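You operate a simulated robot arm through the tools that you are given. There is no shell and no other tool.

Carry out the task below with a simulated robot arm. There is one attempt and no reset: what you move stays moved.

Task
Eject the slug from the blue-banded mould, put it in the steel tray.
Fine: push it up with the orange lever and set the lever back; the other slugs stay in their moulds. Where these are worked on the way, their far stop is far enough and under half their travel is too little: orange lever.

The check looks at the end state, three seconds after you hand in, the way a careful person would. Anything else that was tipped, shoved, dropped, spilled or broken makes it a failure.

Robot
A 7-joint arm with a two-finger parallel gripper, fixed in place. Base frame: the origin is at the foot of the arm, x ahead of it, y to its left, z up; the work surface is at about z = 0.82. Units: m, rad, N and s.
Its first joint turns from -2.897 to 2.897 rad. Payload 3.43 kg.
The tool frame sits at the grasp point between the pads (the TCP): z along the fingers, y along the line on which they close. The tips reach 0.03 m beyond it. The gripper opens to 0.094 m. The fingers are 0.028 m wide and 0.01 m thick; the gripper's body (0.05 by 0.096 m) begins 0.055 m behind the TCP.
Orientation is that of the tool frame in the base frame, as a unit quaternion [x, y, z, w]. With the fingers straight down and closing along the base's y, the tool's x points along the base's -x, its y along +y and its z along -z.

Tools
- The arm moves only by the tool send_rows. Its argument "rows" is text: rows parted by semicolons, each of 7 numbers parted by spaces: the opening, from 0 (shut) to 1 (fully open), then the shift along the tool's x, y, z in m, then the turn, a rotation vector about the tool's x, y, z in rad. In form: claw dx dy dz ax ay az; .... A call has 1 to 20 rows; each row shifts and turns the commanded pose from where the row before left it, along the tool's axes as they then stand. Rows are played at 5 a second. More than 0.05 m and 0.15 rad between two rows, or a gripper value outside its range, and nothing of the call is played. A pose out of reach is approached as far as the arm can. The call stops where the force on the tool passes 60 N (or 10 N more than at its start, if that is more) or the arm is blocked; 0.2 s more then pass. The fingers move at their own pace (about 0.045 m/s each) and stop on an object; they squeeze with about 25 N. The grip force told is the motor's: it shows also when the fingers shut on nothing. Time passes only in rows, and 0.2 s behind the last, so rows that do not move let the fingers close. It gives the time, the measured TCP pose, the force on the tool (base axes), the opening and the grip force at its end, in the units of the frame above (readings bear some noise), with the torque about the TCP (base axes, N m) and any sound that the robot's microphone picked up.
- Cameras (640 x 400 px; columns grow to the right, rows downward): "scene" is fixed at [0.0527, -0.6506, 1.6222]; the picture's right is [0.23, -0.97, 0.00], its down [-0.82, -0.19, -0.54] and it looks along [0.53, 0.12, -0.84] (base axes); focal length 311 px, centre (320, 200). "wrist" rides on the gripper at [0.076, 0.014, -0.102] in the tool frame; the picture's right is [-0.18, 0.98, 0.00], its down [-0.75, -0.14, -0.64] and it looks along [-0.63, -0.12, 0.77] (tool axes); focal length 243 px, centre (320, 200).
- get_image(camera): a new picture of that camera. It takes no simulated time.
- move_column(by): slides the trunk up (or, below 0, down) by that many m; the arm rides with it, the base frame stays. It gives what a move gives, with no picture.
- point_at(camera, pixels): for up to 12 pixels [column, row] of the newest picture of that camera ("zoom" is the newest enlarged one), the place [x, y, z] in the base frame of the surface seen there, good to about 0.002 m, but the place of the scene camera against the robot may be out by one fixed shift of up to 0.018 m in any direction. It takes no simulated time.
- zoom(camera, box): a new picture of the part [left, top, right, bottom] of that camera's present view, enlarged. It takes no simulated time.
- finish_job(): hands the job in; it is judged then, once.

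Open the gripper and draw the arm clear of the work before you hand the job in, unless the task says otherwise.

The tools are called after "Request:" as name(argument=value, ...) on one line, values as JSON. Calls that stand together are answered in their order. send_rows: Moves the arm, as the interface text tells. Its arguments: {"type":"object","properties":{"rows":{"type":"string"}},"required":["rows"]} The other tools are called the same way: move_column (by) slides the trunk up or down; get_image (camera) takes a picture; point_at (camera, pixels) gives the place of the surface under pixels of a picture; zoom (camera, box) takes an enlarged picture of a part of a camera's view; finish_job () hands the job in.

At the start:

```text
time: 0.0
eef_pos: [0.2871, -0.4127, 1.2275]
ee_rot: [0.001, 1.0, 0.0, 0.0]
ft_force: [-0.1, 0.8, -1.0]
torque: [-0.03, 0.0, -0.02]
finger_gap: 0.094
finger_force: 0.0
trunk travel left (down, up): [-0.325, 0.165]
```

scene: 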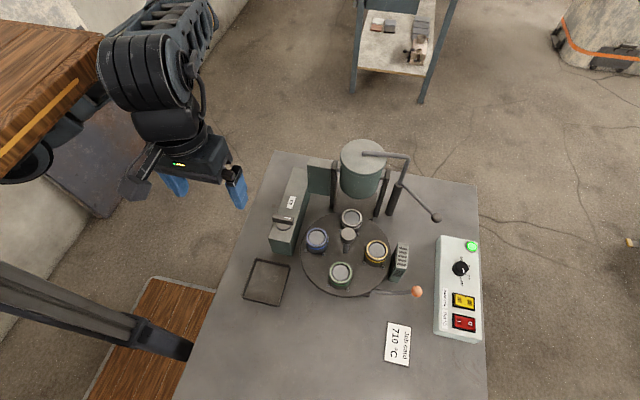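
wrist: 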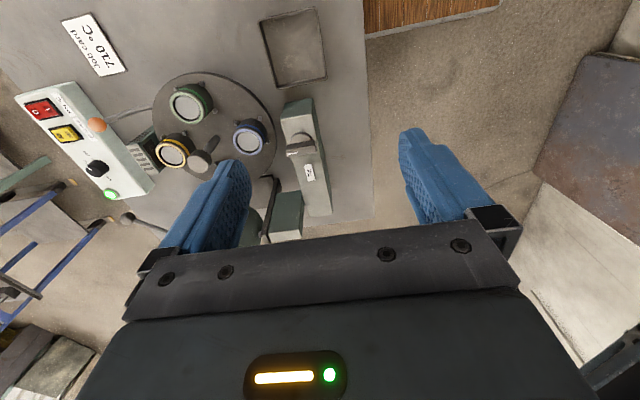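

The scene shows a turntable with four moulds around (345,255), an orange-knobbed lever at (416,291), and a tray at (267,282). I'll zoom into the work area to look closer.

Request:
zoom(camera="scene", box=[230, 130, 450, 310])

Request:
zoom(camera="wrist", box=[10, 0, 350, 250])

```text
2.22 times, centred on (340, 220) of scene
```

zoom: 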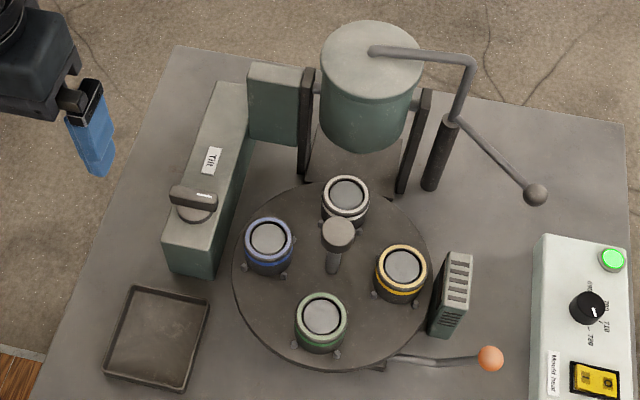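

```text
1.60 times, centred on (180, 125) of wrist
```

zoom: 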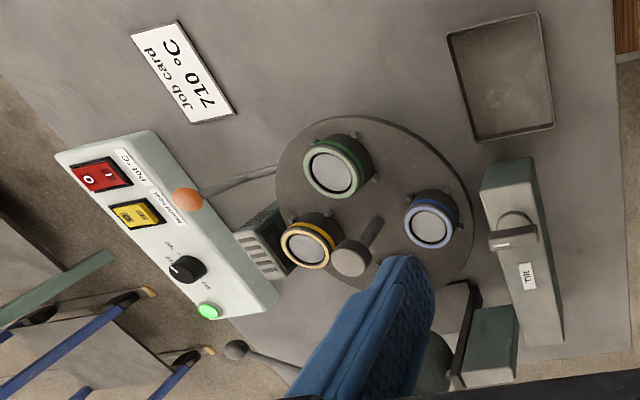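

I'll measure the key places in the scene picture: table, moulds, centre knob, lever knob, tray, pot, tilt handle.

Request:
get_image(camera="scene")

Request:
point_at(camera="scene", pixels=[[316, 237], [351, 216], [376, 251], [341, 273], [348, 235], [416, 291], [390, 292], [267, 282], [315, 285], [283, 222], [362, 150], [435, 217]])

Request:
point_at(camera="wrist", pixels=[[249, 137], [172, 153], [188, 104], [196, 163], [96, 124], [135, 112], [293, 48], [220, 85], [300, 140], [264, 12], [270, 85], [325, 75]])

Request:
zoom(camera="scene", box=[295, 200, 435, 310])

```text
taken
```

scene: 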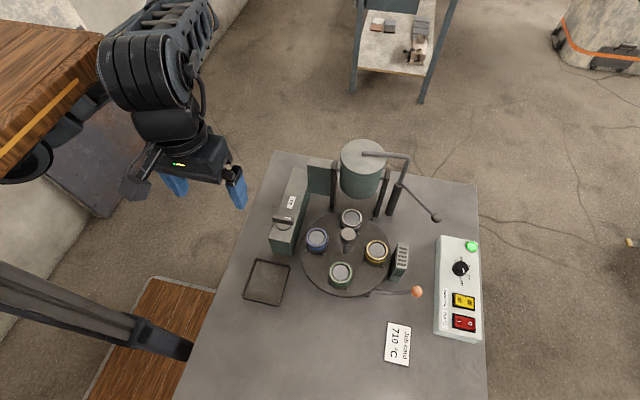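

```text
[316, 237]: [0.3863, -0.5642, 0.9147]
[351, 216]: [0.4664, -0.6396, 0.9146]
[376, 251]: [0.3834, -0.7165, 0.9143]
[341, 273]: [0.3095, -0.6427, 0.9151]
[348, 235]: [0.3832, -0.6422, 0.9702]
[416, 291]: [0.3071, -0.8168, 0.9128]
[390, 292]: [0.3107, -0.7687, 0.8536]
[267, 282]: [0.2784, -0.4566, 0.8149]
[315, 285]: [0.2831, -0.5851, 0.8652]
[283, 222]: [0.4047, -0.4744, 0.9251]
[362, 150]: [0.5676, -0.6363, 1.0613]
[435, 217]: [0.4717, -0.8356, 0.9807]
```

```text
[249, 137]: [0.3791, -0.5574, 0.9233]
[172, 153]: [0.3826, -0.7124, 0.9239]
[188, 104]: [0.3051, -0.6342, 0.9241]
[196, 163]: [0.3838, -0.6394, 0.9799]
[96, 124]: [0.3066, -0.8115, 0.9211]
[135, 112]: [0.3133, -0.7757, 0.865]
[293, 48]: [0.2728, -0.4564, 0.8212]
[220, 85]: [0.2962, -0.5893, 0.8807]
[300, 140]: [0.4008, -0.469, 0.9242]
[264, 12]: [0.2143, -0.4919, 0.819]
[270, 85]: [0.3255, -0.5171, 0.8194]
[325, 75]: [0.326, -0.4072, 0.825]
```

```text
3.64 times, centred on (365, 255) of scene
```

zoom: 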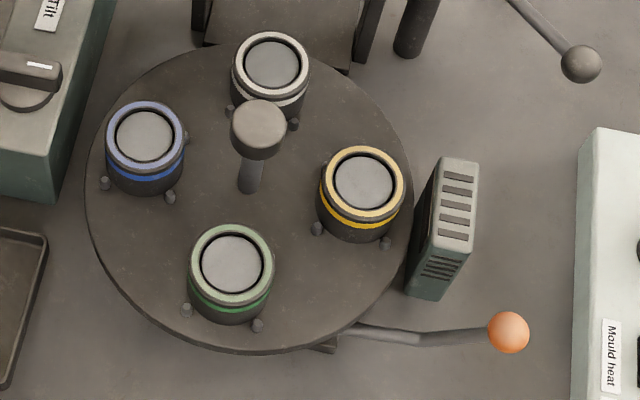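

Wrist-based readings put the turntable centre near (0.383,-0.637), the blue mould at left (0.379,-0.557), and the orange lever running along x≈0.31 toward the green (front) mould, so the front is probably the eject station. I'll move the arm for a closer wrist view of the turntable.

Request:
send_rows(rows="1 0.0145 -0.0312 0.0129 0 0 0; 1 0.0145 -0.0312 0.0129 0 0 0; 1 0.0145 -0.0312 0.0129 0 0 0; 1 0.0145 -0.0312 0.0129 0 0 0; 1 0.0145 -0.0312 0.0129 0 0 0; 1 0.0145 -0.0312 0.0129 0 0 0; 1 0 0 0 0 0 0")

Request:
get_image(camera="wrist")

Request:
get_image(camera="scene")

```text
time: 1.6
eef_pos: [0.1997, -0.6007, 1.1512]
ee_rot: [0.001, 1.0, 0.001, 0.0]
ft_force: [0.0, 0.2, 0.4]
torque: [-0.01, -0.01, -0.02]
finger_gap: 0.0941
finger_force: 0.0
trunk travel left (down, up): [-0.325, 0.165]
```

```text
taken
```

wrist: 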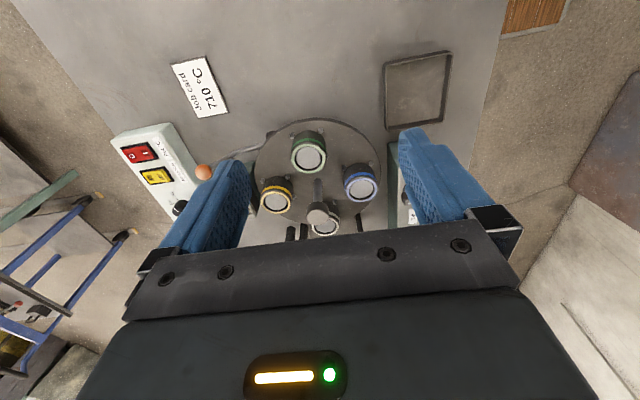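

```text
taken
```

scene: 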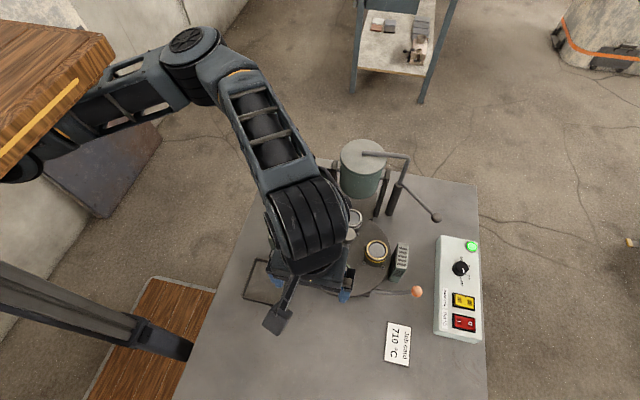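

The arm is now above the front of the table; the turntable is at about (318,175) in the wrist view. I'll zoom in for detail on the lever, the pivot and the moulds.

Request:
zoom(camera="wrist", box=[190, 110, 400, 245])

Request:
point_at(camera="wrist", pixels=[[309, 158], [360, 187], [275, 200], [326, 227], [318, 214], [204, 171], [240, 152], [316, 130], [384, 73], [449, 52], [440, 120], [388, 128]])

```text
2.96 times, centred on (295, 178) of wrist
```

zoom: 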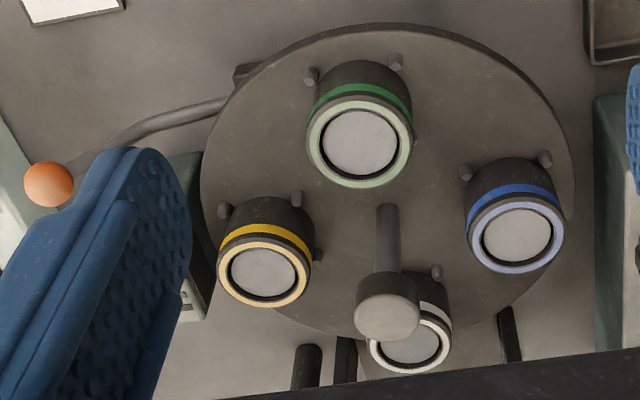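

```text
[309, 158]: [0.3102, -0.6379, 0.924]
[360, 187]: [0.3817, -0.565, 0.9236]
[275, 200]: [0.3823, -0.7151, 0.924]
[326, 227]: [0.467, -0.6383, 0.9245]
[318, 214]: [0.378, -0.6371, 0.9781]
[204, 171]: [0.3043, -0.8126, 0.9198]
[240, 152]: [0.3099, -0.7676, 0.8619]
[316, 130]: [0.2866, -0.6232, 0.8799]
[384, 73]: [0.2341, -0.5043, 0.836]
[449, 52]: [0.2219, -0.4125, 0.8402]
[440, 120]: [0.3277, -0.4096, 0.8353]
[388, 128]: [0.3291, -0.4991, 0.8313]
```

The cap of the centre post is at (318,214) → about (0.381,-0.638,0.978), slug diameter about 0.04. I'll move above the centre post at a safe height to test the wrist's rotation range.

Request:
send_rows(rows="1 -0.0366 -0.0074 0.006 0 0 0; 1 -0.0366 -0.0074 0.006 0 0 0; 1 -0.0366 -0.0074 0.006 0 0 0; 1 -0.0366 -0.0074 0.006 0 0 0; 1 -0.0366 -0.0074 0.006 0 0 0; 1 0 0 0 0 0 0")

Request:
get_image(camera="wrist")

Request:
get_image(camera="scene")

```text
time: 3.0
eef_pos: [0.3832, -0.6369, 1.1219]
ee_rot: [0.0, 1.0, 0.001, -0.001]
ft_force: [0.2, -0.8, -0.3]
torque: [-0.02, -0.01, 0.03]
finger_gap: 0.094
finger_force: 0.1
trunk travel left (down, up): [-0.325, 0.165]
```

```text
taken
```

wrist: 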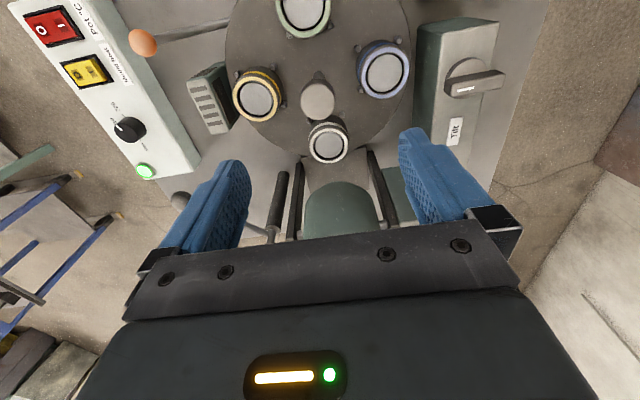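

```text
taken
```

scene: 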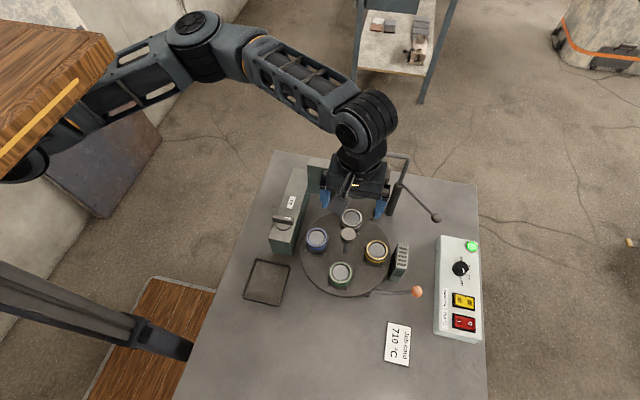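

The gripper is over the post; cap at (318,99), blue at (383,75). I'll measure the cap and surroundings with the wrist camera from here.

Request:
point_at(camera="wrist", pixels=[[318, 99], [303, 98], [333, 98], [318, 84], [383, 75], [258, 96], [328, 144], [340, 205], [277, 190], [296, 190], [379, 180], [472, 83]])

Request:
zoom(camera="wrist", box=[220, 0, 420, 240])

```text
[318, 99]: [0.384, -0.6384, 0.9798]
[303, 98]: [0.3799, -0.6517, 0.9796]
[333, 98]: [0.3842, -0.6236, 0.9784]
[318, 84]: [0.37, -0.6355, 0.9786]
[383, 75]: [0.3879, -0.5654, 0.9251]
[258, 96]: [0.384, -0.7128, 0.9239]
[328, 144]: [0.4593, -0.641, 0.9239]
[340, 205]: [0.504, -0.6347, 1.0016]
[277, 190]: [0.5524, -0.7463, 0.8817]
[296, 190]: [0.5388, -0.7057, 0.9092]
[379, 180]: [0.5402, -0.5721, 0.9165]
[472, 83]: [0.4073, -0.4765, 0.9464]
```

```text
1.67 times, centred on (320, 120) of wrist
```

zoom: 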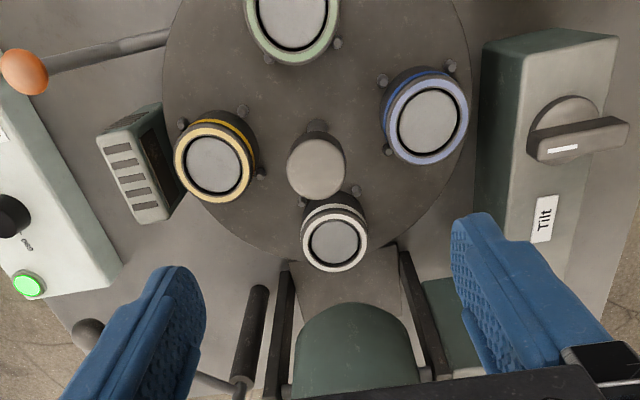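

Centre post cap is at (0.384,-0.6385), top z 0.979. I'll test in free air whether the wrist can turn -90° about tool z from here.

Request:
send_rows(rows="1 0 0 0 0 0 -0.15; 1 0 0 0 0 0 -0.15; 1 0 0 0 0 0 -0.15; 1 0 0 0 0 0 -0.15; 1 0 0 0 0 0 -0.15; 1 0 0 0 0 0 -0.15; 1 0 0 0 0 0 -0.15; 1 0 0 0 0 0 -0.15; 1 0 0 0 0 0 -0.15; 1 0 0 0 0 0 -0.15; 1 0 0 0 0 0 -0.0708; 1 0 0 0 0 0 0")

Request:
get_image(camera="wrist")

```text
time: 5.6
eef_pos: [0.3816, -0.6376, 1.1201]
ee_rot: [0.707, -0.707, 0.0, 0.0]
ft_force: [0.5, 0.1, 0.3]
torque: [0.01, 0.0, -0.01]
finger_gap: 0.0937
finger_force: 0.0
trunk travel left (down, up): [-0.325, 0.165]
```

```text
taken
```

wrist: 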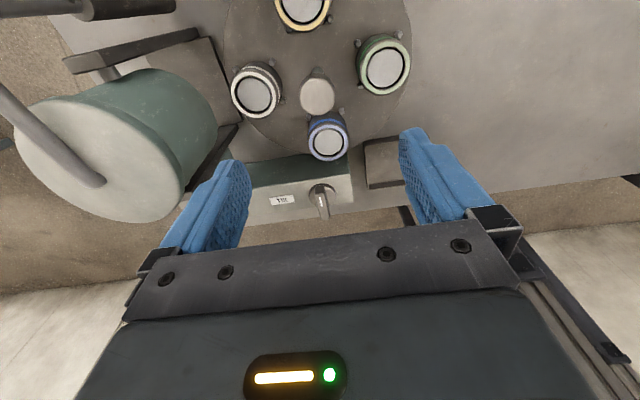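

The full -90° turn works. I'll turn back to the starting yaw so that I can grip the cap and turn the table +90° (blue from left to the front station).

Request:
send_rows(rows="1 0 0 0 0 0 0.15; 1 0 0 0 0 0 0.15; 1 0 0 0 0 0 0.15; 1 0 0 0 0 0 0.15; 1 0 0 0 0 0 0.15; 1 0 0 0 0 0 0.15; 1 0 0 0 0 0 0.15; 1 0 0 0 0 0 0.15; 1 0 0 0 0 0 0.15; 1 0 0 0 0 0 0.15; 1 0 0 0 0 0 0.0708; 1 0 0 0 0 0 0; 1 0 0 0 0 0 0")

```text
time: 8.4
eef_pos: [0.3819, -0.6367, 1.1197]
ee_rot: [0.001, 1.0, 0.0, 0.0]
ft_force: [0.0, -0.8, -0.2]
torque: [-0.04, 0.01, 0.0]
finger_gap: 0.0941
finger_force: 0.0
trunk travel left (down, up): [-0.325, 0.165]
```

Back at yaw zero over the post. I'll descend with the gripper at 0.6 open (clear of the moulds) to TCP z≈0.967 around the cap.

Request:
send_rows(rows="0.6 -0.002 -0.002 0.03 0 0 0; 0.6 0 0 0.03 0 0 0; 0.6 0 0 0.03 0 0 0; 0.6 0 0 0.025 0 0 0; 0.6 0 0 0.02 0 0 0; 0.6 0 0 0.01 0 0 0; 0.6 0 0 0.008 0 0 0; 0.6 0 0 0 0 0 0")

Request:
get_image(camera="wrist")

Request:
get_image(camera="scene")

```text
time: 10.2
eef_pos: [0.3842, -0.6395, 0.9659]
ee_rot: [0.002, 1.0, -0.001, 0.0]
ft_force: [0.1, 0.1, -0.2]
torque: [0.01, -0.01, 0.01]
finger_gap: 0.0564
finger_force: 0.0
trunk travel left (down, up): [-0.325, 0.165]
```

```text
taken
```

wrist: 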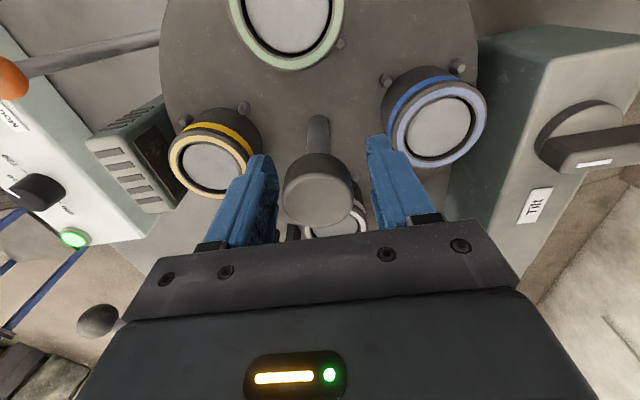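

```text
taken
```

scene: 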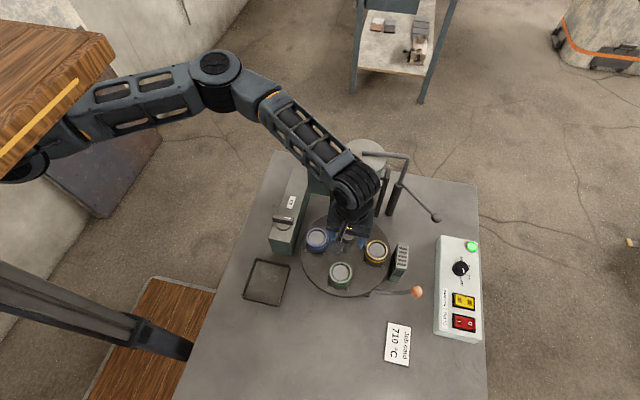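

The cap (320,188 in the wrist view) sits between the fingers. I'll close on it.

Request:
send_rows(rows="0 0 0 0 0 0 0; 0 0 0 0 0 0 0; 0 0 0 0 0 0 0; 0 0 0 0 0 0 0; 0 0 0 0 0 0 0")

```text
time: 11.4
eef_pos: [0.3843, -0.6401, 0.9655]
ee_rot: [0.002, 1.0, 0.0, 0.001]
ft_force: [-0.2, -19.9, -5.0]
torque: [-0.48, 0.1, 0.01]
finger_gap: 0.0357
finger_force: 45.2
trunk travel left (down, up): [-0.325, 0.165]
```

Gripped (gap 0.0357), but a -20 N side force shows a slight offset in y; I'll shift a little toward -y to relax it.

Request:
send_rows(rows="0 0 -0.001 0 0 0 0; 0 0 0 0 0 0 0")

```text
time: 12.0
eef_pos: [0.3842, -0.6399, 0.9661]
ee_rot: [0.0, 1.0, 0.0, 0.0]
ft_force: [1.6, -14.6, -2.0]
torque: [-0.01, 0.61, 0.03]
finger_gap: 0.0357
finger_force: 44.9
trunk travel left (down, up): [-0.325, 0.165]
```

Request:
send_rows(rows="0 0 -0.0015 0 0 0 0; 0 0 0 0 0 0 0; 0 0 0 0 0 0 0")

```text
time: 12.8
eef_pos: [0.3839, -0.6409, 0.9657]
ee_rot: [0.0, 1.0, 0.003, 0.0]
ft_force: [-0.1, 10.9, 0.5]
torque: [0.6, 0.28, 0.05]
finger_gap: 0.0359
finger_force: 45.2
trunk travel left (down, up): [-0.325, 0.165]
```

Side force changed sign (+11 N), so the centre is in between; I'll shift back 0.6 mm and begin turning slowly to feel the torque.

Request:
send_rows(rows="0 0 0.0006 0 0 0 0; 0 0 0 0 0 0 -0.05; 0 0 0 0 0 0 -0.05; 0 0 0 0 0 0 0")

Request:
get_image(camera="wrist")

Request:
zoom(camera="scene", box=[295, 200, 435, 310])

```text
time: 13.8
eef_pos: [0.3853, -0.6405, 0.9667]
ee_rot: [-0.05, 0.999, -0.001, -0.001]
ft_force: [0.0, 4.9, 1.7]
torque: [0.03, -0.3, -0.02]
finger_gap: 0.0361
finger_force: 44.6
trunk travel left (down, up): [-0.325, 0.165]
```

```text
taken
```

wrist: 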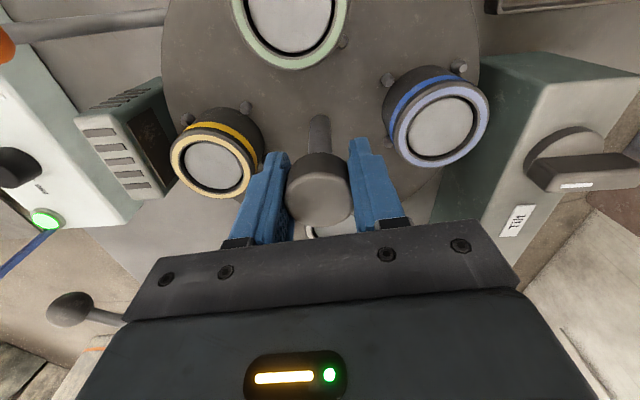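

```text
3.64 times, centred on (365, 255) of scene
```

zoom: 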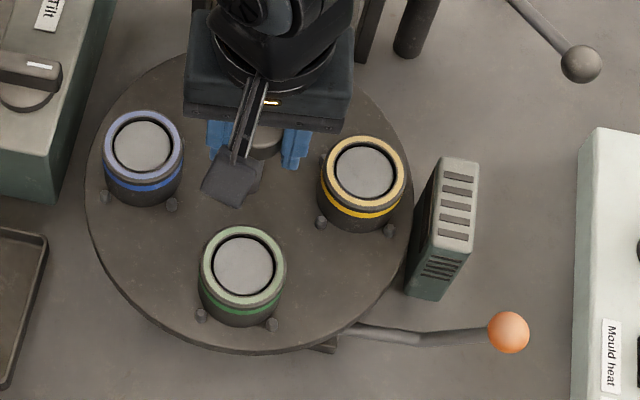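

The table turns with the cap (green moved from (231,265) to (243,265) in the zoom, blue moved frontward). I'll continue, 1.2 rad more.

Request:
send_rows(rows="0 0 0 0 0 0 -0.1; 0 0 0 0 0 0 -0.1; 0 0 0 0 0 0 -0.1; 0 0 0 0 0 0 -0.1; 0 0 0 0 0 0 -0.1; 0 0 0 0 0 0 -0.1; 0 0 0 0 0 0 -0.1; 0 0 0 0 0 0 -0.1; 0 0 0 0 0 0 -0.1; 0 0 0 0 0 0 -0.1; 0 0 0 0 0 0 -0.1; 0 0 0 0 0 0 -0.1; 0 0 0 0 0 0 0")

Request:
zoom(camera="scene", box=[295, 200, 435, 310])

```text
time: 16.6
eef_pos: [0.3842, -0.6409, 0.9668]
ee_rot: [-0.605, 0.796, -0.001, 0.0]
ft_force: [1.2, 7.6, -5.4]
torque: [0.51, 0.35, 0.02]
finger_gap: 0.0358
finger_force: 45.5
trunk travel left (down, up): [-0.325, 0.165]
```

```text
3.64 times, centred on (365, 255) of scene
```

zoom: 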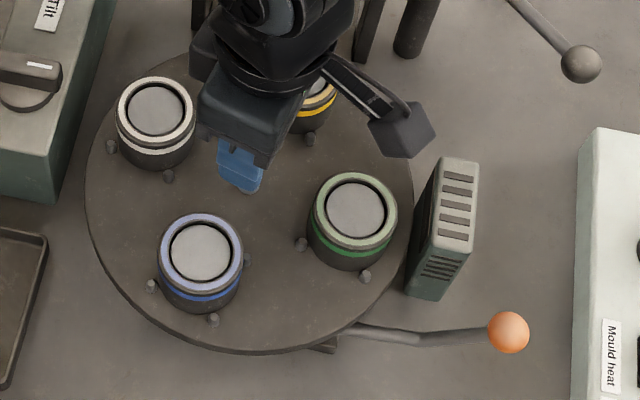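

Blue is now at (200,252) in the zoom, nearly at the front station (231,265). I'll turn the remaining 0.271 rad.

Request:
send_rows(rows="0 0 0 0 0 0 -0.08; 0 0 0 0 0 0 -0.08; 0 0 0 0 0 0 -0.06; 0 0 0 0 0 0 -0.0508; 0 0 0 0 0 0 0; 0 0 0 0 0 0 0")

Request:
get_image(camera="scene")

Request:
zoom(camera="scene", box=[295, 200, 435, 310])

```text
time: 18.0
eef_pos: [0.386, -0.6418, 0.9657]
ee_rot: [-0.707, 0.707, 0.0, 0.001]
ft_force: [2.2, 6.9, -8.1]
torque: [0.01, -0.08, 0.06]
finger_gap: 0.0357
finger_force: 44.9
trunk travel left (down, up): [-0.325, 0.165]
```

```text
taken
```

scene: 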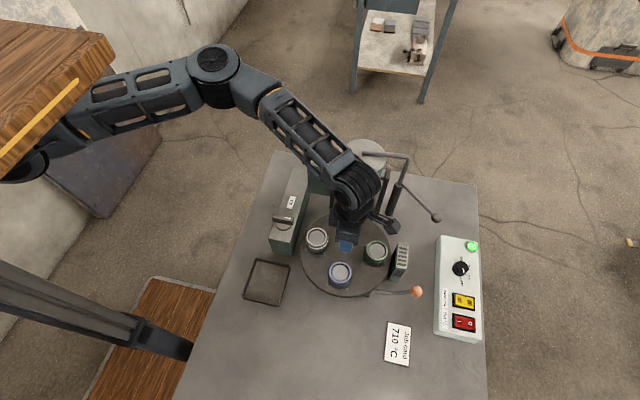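

```text
3.64 times, centred on (365, 255) of scene
```

zoom: 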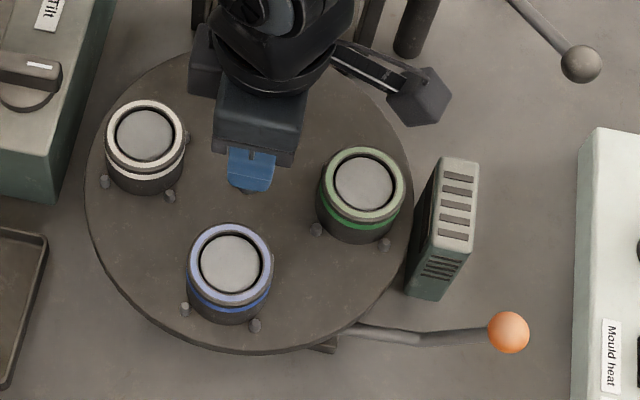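

Blue is at (230,263) against the green's original (231,265); pegs at (184,308)/(255,325) against (187,310)/(257,325), so a small lag of perhaps 0.02 rad. I'll zoom tighter to gauge it.

Request:
zoom(camera="scene", box=[320, 255, 365, 300])

Request:
point_at(camera="scene", pixels=[[340, 272], [317, 237], [376, 250]])

```text
8.89 times, centred on (342, 278) of scene
```

zoom: 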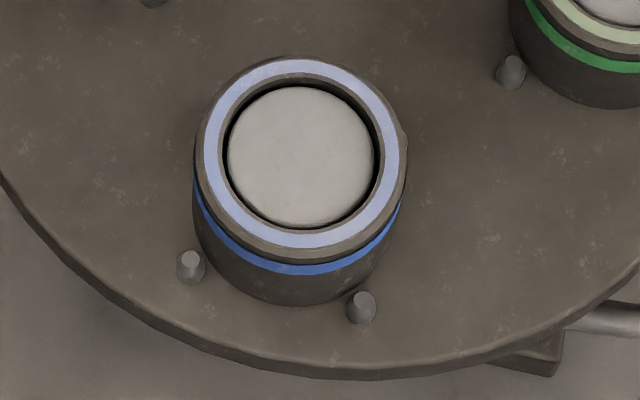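

```text
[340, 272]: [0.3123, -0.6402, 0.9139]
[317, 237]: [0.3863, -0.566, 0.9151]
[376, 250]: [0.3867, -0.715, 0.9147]
```

All three visible moulds sit 1–2 zoom pixels short of the original station places, which is about 0.015 rad. I'll add that small turn and compare.

Request:
send_rows(rows="0 0 0 0 0 0 -0.017; 0 0 0 0 0 0 0; 0 0 0 0 0 0 0")

Request:
zoom(camera="scene", box=[295, 200, 435, 310])

```text
time: 18.8
eef_pos: [0.3844, -0.6405, 0.9668]
ee_rot: [0.713, -0.701, -0.001, 0.0]
ft_force: [4.5, 12.5, -12.3]
torque: [-1.01, 0.01, 0.0]
finger_gap: 0.0359
finger_force: 44.7
trunk travel left (down, up): [-0.325, 0.165]
```

```text
3.64 times, centred on (365, 255) of scene
```

zoom: 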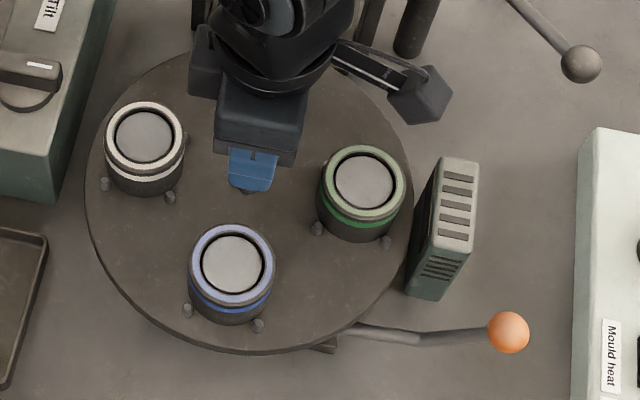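

Now blue matches the station: centre (231,265), pegs (187,310)/(258,325). I'll release the cap and lift straight up.

Request:
send_rows(rows="0.6 0 0 0 0 0 0; 0.6 0 0 0 0 0 0; 0.6 0 0 0 0 0 0; 0.6 0 0 -0.02 0 0 0; 0.6 0 0 -0.03 0 0 0; 0.6 0 0 -0.04 0 0 0; 0.6 0 0 -0.04 0 0 0; 0.6 0 0 -0.04 0 0 0; 0.6 0 0 0 0 0 0")

Request:
zoom(camera="scene", box=[295, 200, 435, 310])

Request:
get_image(camera="wrist")

```text
time: 20.8
eef_pos: [0.3835, -0.6414, 1.1385]
ee_rot: [0.712, -0.702, 0.0, 0.0]
ft_force: [0.3, 1.0, -0.2]
torque: [-0.05, 0.04, -0.02]
finger_gap: 0.0565
finger_force: 0.0
trunk travel left (down, up): [-0.325, 0.165]
```

```text
3.64 times, centred on (365, 255) of scene
```

zoom: 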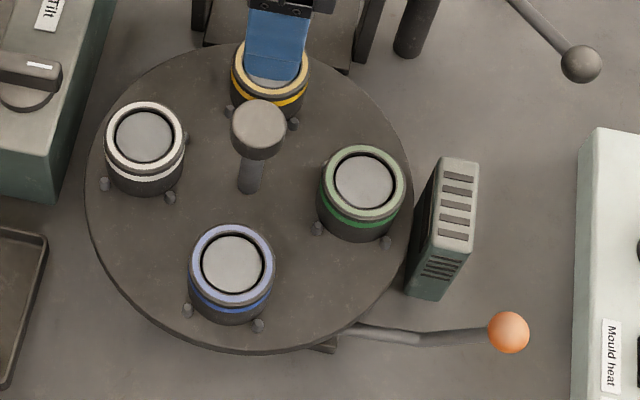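

```text
taken
```

wrist: 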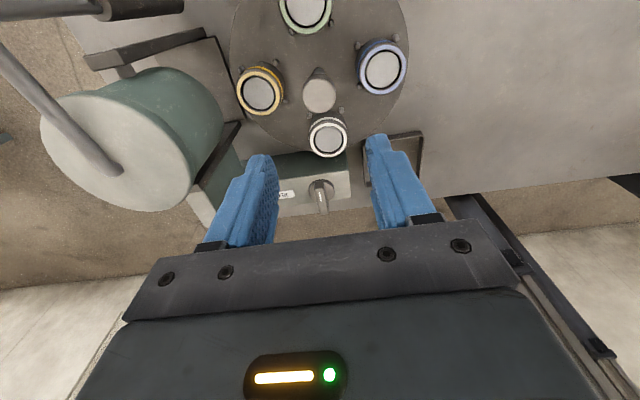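

The turntable stays in place with blue at the front. Now I'll examine the orange lever close up from the scene camera.

Request:
zoom(camera="scene", box=[360, 270, 440, 320])

Request:
point_at(camera="zoom", pixels=[[445, 175], [60, 210], [100, 175], [160, 180], [220, 190], [280, 192], [330, 188], [390, 180], [30, 190], [560, 300], [600, 200], [590, 330]])

```text
8.00 times, centred on (400, 295) of scene
```

zoom: 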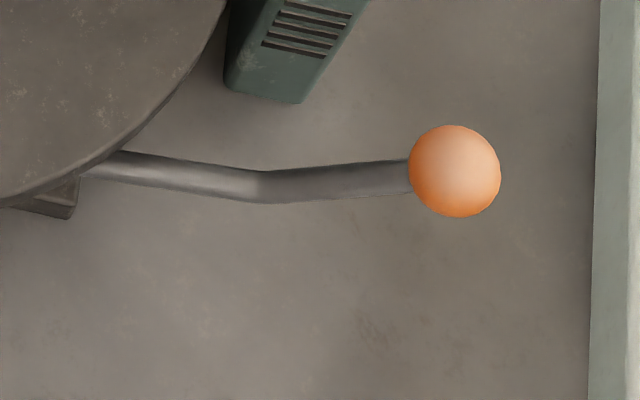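

```text
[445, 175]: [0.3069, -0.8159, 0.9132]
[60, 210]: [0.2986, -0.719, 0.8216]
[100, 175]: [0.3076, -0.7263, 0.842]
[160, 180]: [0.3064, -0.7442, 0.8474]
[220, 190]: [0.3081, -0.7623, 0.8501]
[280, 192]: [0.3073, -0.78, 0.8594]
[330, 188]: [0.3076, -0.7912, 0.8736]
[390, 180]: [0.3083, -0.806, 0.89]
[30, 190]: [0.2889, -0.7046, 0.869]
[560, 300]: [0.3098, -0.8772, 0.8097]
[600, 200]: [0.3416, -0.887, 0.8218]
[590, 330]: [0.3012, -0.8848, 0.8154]
```

The knob's centre is near (0.306,-0.813,0.915) with the rod sloping down to a pivot under the turntable edge near y≈-0.70, so it should push down in the y–z plane. I'll check nearby obstacles (vent box, panel, pot lever ball) before approaching.

Request:
get_image(camera="scene")

Request:
point_at(camera="scene", pixels=[[402, 246], [396, 268], [404, 277], [408, 250], [437, 240], [437, 330], [460, 268], [436, 217], [405, 175], [393, 200], [389, 283], [445, 290]])

```text
taken
```

scene: 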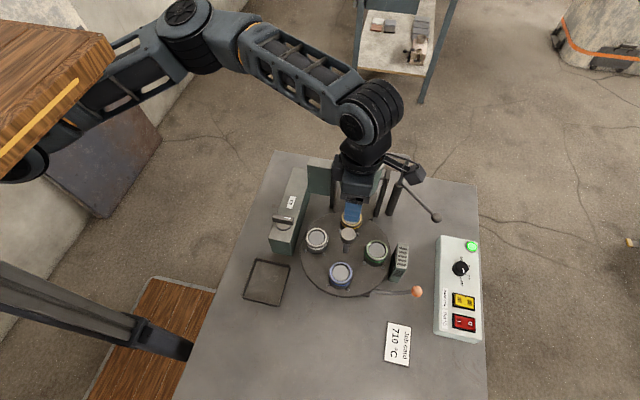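

```text
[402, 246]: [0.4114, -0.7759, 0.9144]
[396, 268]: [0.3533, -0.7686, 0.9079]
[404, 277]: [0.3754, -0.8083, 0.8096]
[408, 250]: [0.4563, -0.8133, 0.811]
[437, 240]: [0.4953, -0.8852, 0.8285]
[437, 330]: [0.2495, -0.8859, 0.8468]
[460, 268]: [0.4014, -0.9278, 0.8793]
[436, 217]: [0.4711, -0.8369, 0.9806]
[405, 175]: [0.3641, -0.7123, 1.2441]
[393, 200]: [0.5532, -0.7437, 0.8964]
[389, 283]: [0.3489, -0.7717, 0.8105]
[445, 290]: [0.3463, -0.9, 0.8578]
```

Vent box top is at about z 0.92 with front edge x≈0.35, the panel starts at y≈-0.885; there's room. Corrected knob centre ≈ (0.310,-0.818,0.911). I'll move to hover above the knob with the fingers closing along x.

Request:
send_rows(rows="0.6 0.0353 0.0147 0.0177 0 0 0.017; 0.6 0.0353 0.0147 0.0177 0 0 0; 0.6 0.0353 0.0147 0.0177 0 0 0; 0.6 0.0353 0.0147 0.0177 0 0 0; 0.6 0.0353 0.0147 0.0177 0 0 0; 0.6 0 0 0 0 0 0; 0.6 0 0 0 0 0 0")

Request:
get_image(camera="wrist")

Request:
get_image(camera="scene")

```text
time: 22.4
eef_pos: [0.3157, -0.761, 1.0474]
ee_rot: [-0.706, 0.708, 0.0, -0.001]
ft_force: [0.9, -0.3, -0.5]
torque: [0.01, -0.04, 0.02]
finger_gap: 0.0566
finger_force: 0.0
out of reach, approached as far as the arm can: row 4, 5
trunk travel left (down, up): [-0.325, 0.165]
```

```text
taken
```

wrist: 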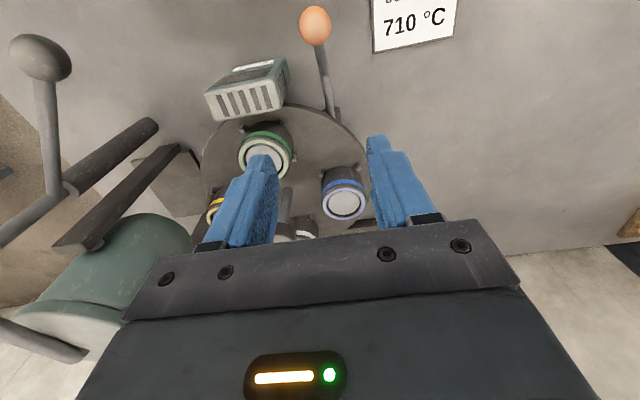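

```text
taken
```

scene: 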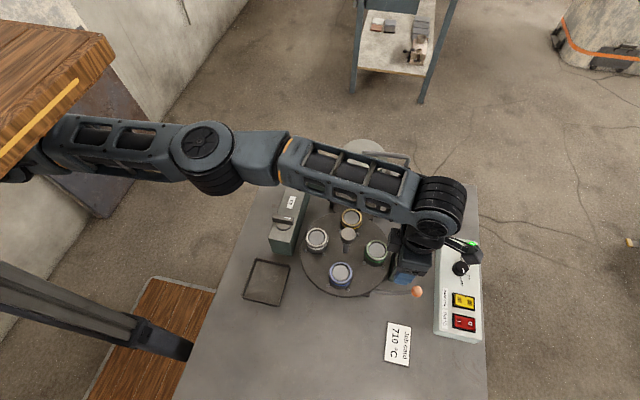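

The arm stopped short at (0.316,-0.761) with "out of reach" on the last rows — possibly a wrist-yaw limit. I'll turn the yaw back by 0.6 rad and see whether it becomes reachable.

Request:
send_rows(rows="0.6 0 0 0 0 0 0.1; 0.6 0 0 0 0 0 0.1; 0.6 0 0 0 0 0 0.1; 0.6 0 0 0 0 0 0.1; 0.6 0 0 0 0 0 0.1; 0.6 0 0 0 0 0 0.1; 0.6 0 0 0 0 0 0")

```text
time: 24.0
eef_pos: [0.3158, -0.7615, 1.047]
ee_rot: [-0.466, 0.885, 0.0, -0.001]
ft_force: [0.0, 0.2, -0.4]
torque: [0.05, 0.01, -0.01]
finger_gap: 0.0563
finger_force: 0.1
trunk travel left (down, up): [-0.325, 0.165]
```

The commanded pose held there. I'll try 0.05 m farther in -y with this yaw.

Request:
send_rows(rows="0.6 0.0206 -0.0141 0 0 0 0; 0.6 0.0206 -0.0141 0 0 0 0; 0.6 0 0 0 0 0 0")

```text
time: 24.8
eef_pos: [0.3158, -0.763, 1.0475]
ee_rot: [-0.465, 0.885, -0.001, -0.001]
ft_force: [0.8, 0.1, -0.3]
torque: [0.0, 0.0, -0.05]
finger_gap: 0.0564
finger_force: 0.0
out of reach, approached as far as the arm can: row 1, 2
trunk travel left (down, up): [-0.325, 0.165]
```

Same limit, so it's radial reach at this height rather than yaw. I'll check the arm's posture by measuring points on its links in the scene picture.

Request:
get_image(camera="scene")

Request:
point_at(camera="scene", pixels=[[205, 145], [60, 140], [20, 165], [130, 150], [280, 155], [340, 180], [440, 195], [430, 225], [405, 260]])

```text
taken
```

scene: 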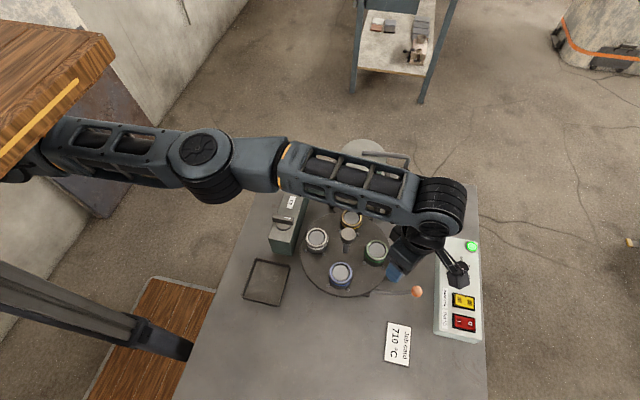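

```text
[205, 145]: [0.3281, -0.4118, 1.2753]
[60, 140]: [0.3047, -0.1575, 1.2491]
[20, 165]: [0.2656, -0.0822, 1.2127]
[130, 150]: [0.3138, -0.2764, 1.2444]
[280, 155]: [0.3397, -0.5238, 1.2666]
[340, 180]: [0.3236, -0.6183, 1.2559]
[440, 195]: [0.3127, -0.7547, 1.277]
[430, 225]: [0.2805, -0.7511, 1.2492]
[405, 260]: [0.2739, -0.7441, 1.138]
```

The links lie almost straight and level at z≈1.25, from about (0.27,-0.08) through the elbow (0.33,-0.41) to the wrist (0.31,-0.755). I'll zoom on the arm's root at the left edge to understand what limits it.

Request:
zoom(camera="scene", box=[0, 60, 260, 222])

Request:
point_at(camera="scene", pixels=[[3, 172], [15, 170], [30, 155], [45, 150], [10, 120], [60, 40], [100, 55], [180, 140], [225, 150], [200, 150], [255, 160], [100, 150]])

```text
2.46 times, centred on (130, 141) of scene
```

zoom: 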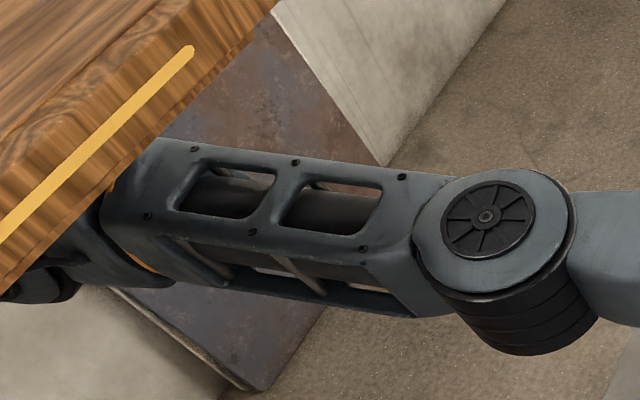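

```text
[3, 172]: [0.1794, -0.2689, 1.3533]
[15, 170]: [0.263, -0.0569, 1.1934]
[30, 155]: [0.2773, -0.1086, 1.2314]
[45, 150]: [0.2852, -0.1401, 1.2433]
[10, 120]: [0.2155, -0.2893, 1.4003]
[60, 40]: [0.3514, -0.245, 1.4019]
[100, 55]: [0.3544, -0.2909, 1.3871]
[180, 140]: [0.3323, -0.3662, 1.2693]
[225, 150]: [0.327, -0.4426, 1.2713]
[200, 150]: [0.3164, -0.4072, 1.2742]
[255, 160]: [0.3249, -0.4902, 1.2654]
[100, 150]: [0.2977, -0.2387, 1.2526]
```

The arm's shoulder appears to be near (0.25,0,1.2), so the knob at ≈0.82 m from it lies beyond straight-down reach; I'll need to tilt the tool outward and lower the trunk a bit. First a wrist view to measure the vent box and knob exactly.

Request:
get_image(camera="wrist")

Request:
zoom(camera="wrist", box=[180, 0, 420, 150])

```text
taken
```

wrist: 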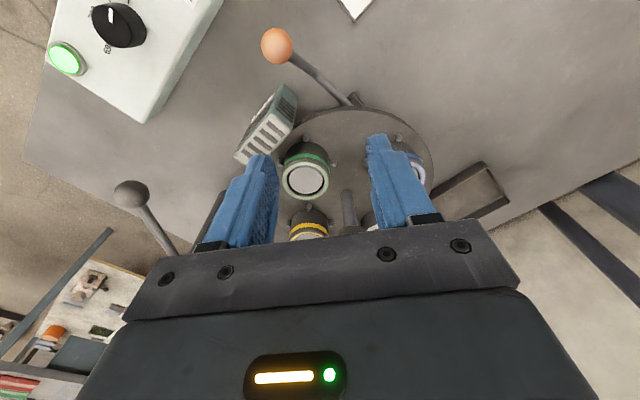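

```text
2.67 times, centred on (300, 75) of wrist
```

zoom: 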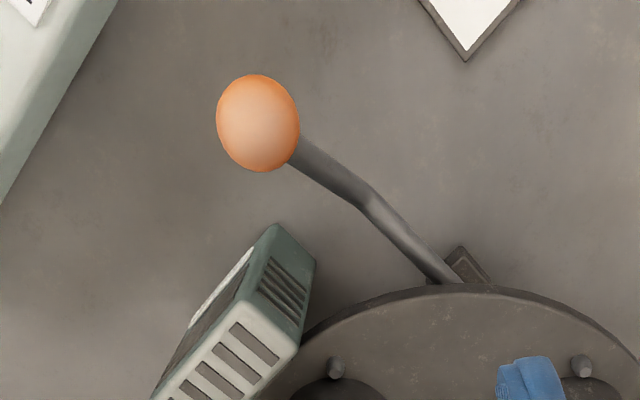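

Request:
point_at(camera="zoom", pixels=[[257, 120], [275, 225], [312, 262], [300, 330], [250, 300], [310, 160], [365, 195], [420, 255], [470, 265], [200, 340], [90, 60], [380, 330]])

Request:
point_at(camera="wrist", pixels=[[276, 45], [130, 195], [550, 250], [600, 195], [160, 110], [208, 20], [305, 180], [309, 225], [480, 180], [283, 90]])

```text
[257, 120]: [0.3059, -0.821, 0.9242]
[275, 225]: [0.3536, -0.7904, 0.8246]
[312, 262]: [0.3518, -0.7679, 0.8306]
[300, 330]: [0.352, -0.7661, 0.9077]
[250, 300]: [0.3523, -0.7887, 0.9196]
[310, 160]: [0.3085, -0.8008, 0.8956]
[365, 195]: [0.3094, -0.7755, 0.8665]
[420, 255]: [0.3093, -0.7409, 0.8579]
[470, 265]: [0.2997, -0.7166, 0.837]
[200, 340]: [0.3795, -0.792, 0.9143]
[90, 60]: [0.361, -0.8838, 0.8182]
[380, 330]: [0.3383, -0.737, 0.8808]
```

```text
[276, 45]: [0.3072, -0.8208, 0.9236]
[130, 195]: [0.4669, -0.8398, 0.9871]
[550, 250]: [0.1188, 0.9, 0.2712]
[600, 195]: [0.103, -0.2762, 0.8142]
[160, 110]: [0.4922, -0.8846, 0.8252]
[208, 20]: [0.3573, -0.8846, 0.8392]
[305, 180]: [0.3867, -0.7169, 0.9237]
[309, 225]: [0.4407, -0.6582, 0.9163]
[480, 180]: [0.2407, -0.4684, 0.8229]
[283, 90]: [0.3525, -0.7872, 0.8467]
```

Vent box spans x≥0.352, y −0.767…−0.79, top 0.92; knob centre ≈ (0.309,-0.821,0.911), lever plane x≈0.309. I'll back off and up, turn the yaw so the tilt direction is (0.34,-0.94) (this keeps the hand clear of the vent box), then lower the trunk.

Request:
send_rows(rows="0.6 -0.0165 0.0113 -0.03 0 0 0; 0.6 -0.0165 0.0113 -0.03 0 0 0; 0.6 -0.0165 0.0113 -0.02 0 0 0; 0.6 0 0 0 0 0 -0.1356; 0.6 0 0 0 0 0 -0.1356; 0.6 0 0 0 0 0 -0.1356; 0.6 0 0 0 0 0 -0.1356; 0.6 0 0 0 0 0 -0.1356; 0.6 0 0 0 0 0 -0.1356; 0.6 0 0 0 0 0 -0.1356; 0.6 0 0 0 0 0 0")

```text
time: 27.2
eef_pos: [0.3148, -0.7009, 1.1271]
ee_rot: [0.819, -0.573, 0.0, 0.0]
ft_force: [0.1, 0.9, -0.1]
torque: [0.01, -0.02, 0.01]
finger_gap: 0.0562
finger_force: 0.0
trunk travel left (down, up): [-0.325, 0.165]
```

Yaw is reached (tool x now points along −70°). Now I'll lower the trunk by 0.1 m; the tips would be at about z 1.0, above everything below.

Request:
move_column(by=-0.1)

Request:
get_image(camera="scene")

Request:
get_image(camera="wrist")

```text
time: 28.5
eef_pos: [0.3139, -0.7023, 1.0272]
ee_rot: [0.818, -0.575, 0.001, 0.001]
ft_force: [0.2, 0.3, -0.4]
torque: [0.0, 0.01, -0.04]
finger_gap: 0.0564
finger_force: 0.2
trunk travel left (down, up): [-0.225, 0.265]
```

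```text
taken
```

scene: 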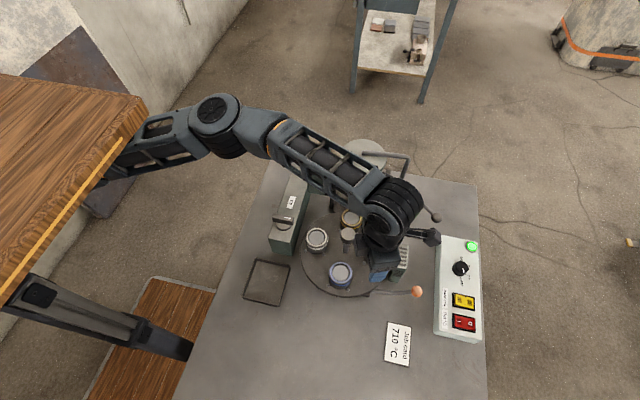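

```text
taken
```

wrist: 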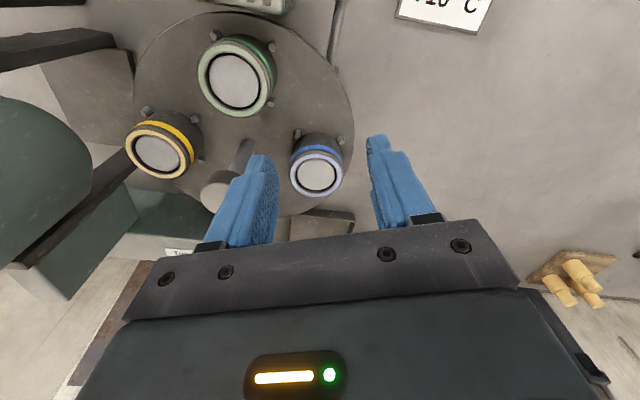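

The trunk lowered cleanly. Now I'll tilt the tool 0.6 rad outward (about tool y) and move to a pre-approach pose 0.08 m back from the knob along the finger axis.

Request:
send_rows(rows="0.6 0 0 0 0 0.12 0; 0.6 0 0 0 0 0.12 0; 0.6 0 0 0 0 0.12 0; 0.6 0 0 0 0 0.12 0; 0.6 0 0 0 0 0.12 0; 0.6 0.0084 0.0151 0.021 0 0 0; 0.6 0.0084 0.0151 0.021 0 0 0; 0.6 0.0084 0.0151 0.021 0 0 0; 0.6 0 0 0 0 0 0")

Request:
get_image(camera="wrist")

Request:
get_image(camera="scene")

```text
time: 30.5
eef_pos: [0.291, -0.7695, 0.9908]
ee_rot: [0.782, -0.548, 0.242, 0.169]
ft_force: [-0.3, 0.6, 0.5]
torque: [-0.01, 0.01, -0.03]
finger_gap: 0.0561
finger_force: 0.2
trunk travel left (down, up): [-0.225, 0.265]
```

```text
taken
```

wrist: 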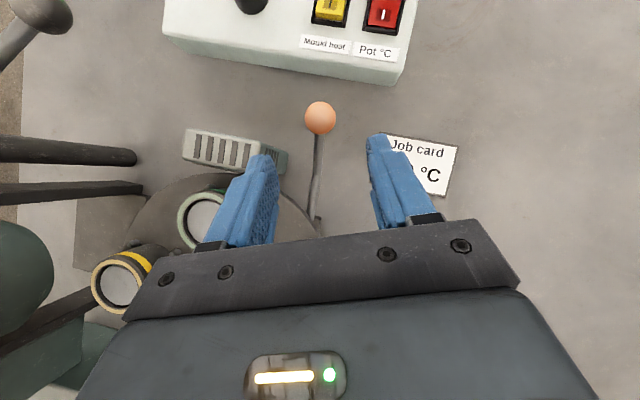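

```text
taken
```

scene: 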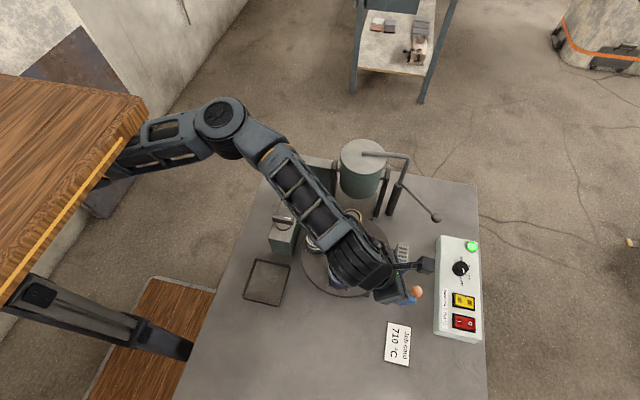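

The knob sits centred between the fingers at (320,118) in the wrist view, and the arm is clear. I'll check its position from this view before sliding in.

Request:
point_at(camera="wrist", pixels=[[320, 118], [320, 104], [320, 132], [306, 118], [334, 118], [317, 160], [315, 200], [270, 150]])

```text
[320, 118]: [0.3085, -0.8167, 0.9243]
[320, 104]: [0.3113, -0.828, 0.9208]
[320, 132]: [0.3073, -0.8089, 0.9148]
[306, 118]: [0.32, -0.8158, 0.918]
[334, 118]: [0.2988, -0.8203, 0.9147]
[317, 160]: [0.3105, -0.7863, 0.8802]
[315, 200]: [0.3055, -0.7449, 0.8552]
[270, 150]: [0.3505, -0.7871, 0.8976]
```

Knob centre ≈ (0.3095,-0.819,0.912); sliding 0.079 m along the finger axis brings the pads around it.

Request:
send_rows(rows="0.6 0 -0.0007 0.02 0 0 0; 0.6 0 0 0.02 0 0 0; 0.6 0 0 0.02 0 0 0; 0.6 0 0 0.019 0 0 0; 0.6 0 0 0 0 0 0")

Request:
get_image(camera="wrist")

Request:
zoom(camera="scene", box=[320, 220, 480, 330])

```text
time: 31.7
eef_pos: [0.308, -0.8134, 0.9246]
ee_rot: [0.782, -0.548, 0.242, 0.17]
ft_force: [0.2, 0.4, 0.5]
torque: [0.0, 0.0, 0.04]
finger_gap: 0.0568
finger_force: 0.2
trunk travel left (down, up): [-0.225, 0.265]
```

```text
taken
```

wrist: 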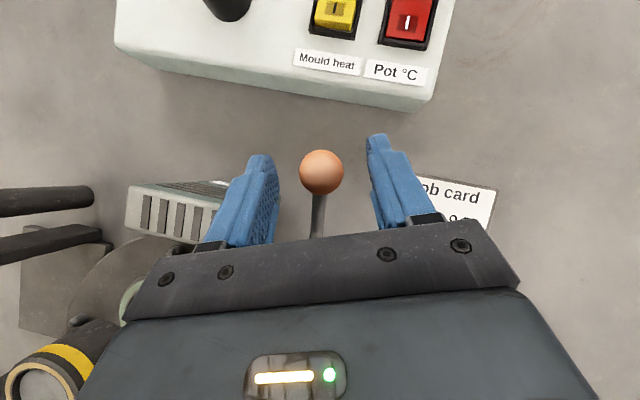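

```text
3.64 times, centred on (400, 275) of scene
```

zoom: 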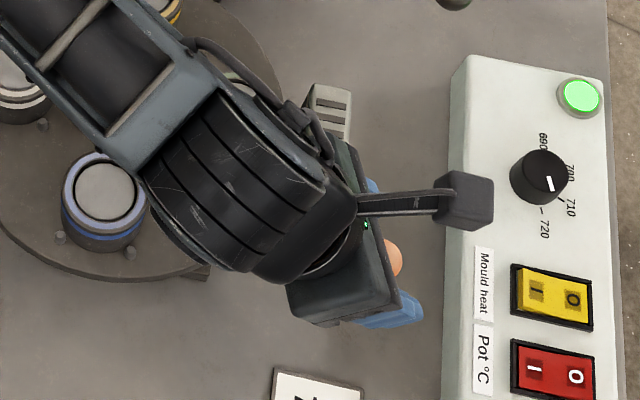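

The knob is between the pads at (320,172). I'll close on it.

Request:
send_rows(rows="0 0 0 0 0 0 0; 0 0 0 0 0 0 0; 0 0 0 0 0 0 0; 0 0 0 0 0 0 0; 0 0 0 0 0 0 0")

```text
time: 32.9
eef_pos: [0.3066, -0.8117, 0.9251]
ee_rot: [0.782, -0.549, 0.241, 0.169]
ft_force: [-4.7, -3.1, -1.3]
torque: [-0.18, 0.03, -0.09]
finger_gap: 0.0252
finger_force: 44.9
trunk travel left (down, up): [-0.225, 0.265]
```

Gripped (gap 0.0252). I'll press the knob down along its expected arc in a small first step and watch the force.

Request:
send_rows(rows="0 -0.0011 0.001 0.0067 0 0 0; 0 -0.0011 0.0011 0.0067 0 0 0; 0 0 0 0 0 0 0")

Request:
get_image(camera="wrist")

Request:
zoom(camera="scene", box=[320, 220, 480, 330])

```text
time: 33.7
eef_pos: [0.3057, -0.8179, 0.9136]
ee_rot: [0.782, -0.549, 0.241, 0.171]
ft_force: [-9.7, -2.8, 13.5]
torque: [1.09, 0.46, -0.08]
finger_gap: 0.0251
finger_force: 45.0
trunk travel left (down, up): [-0.225, 0.265]
```

```text
taken
```

wrist: 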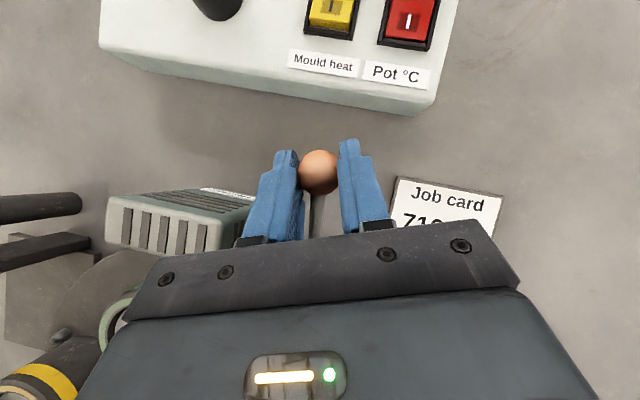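

```text
3.64 times, centred on (400, 275) of scene
```

zoom: 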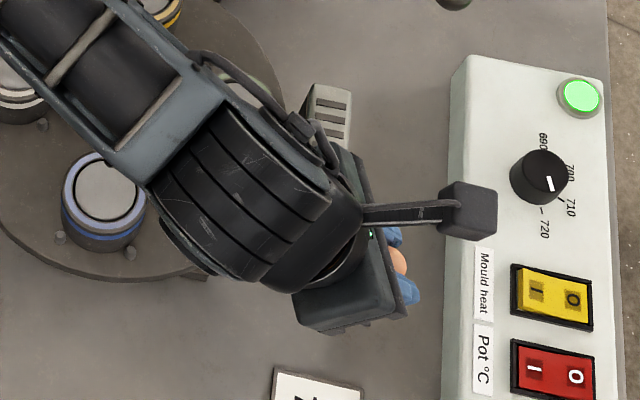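

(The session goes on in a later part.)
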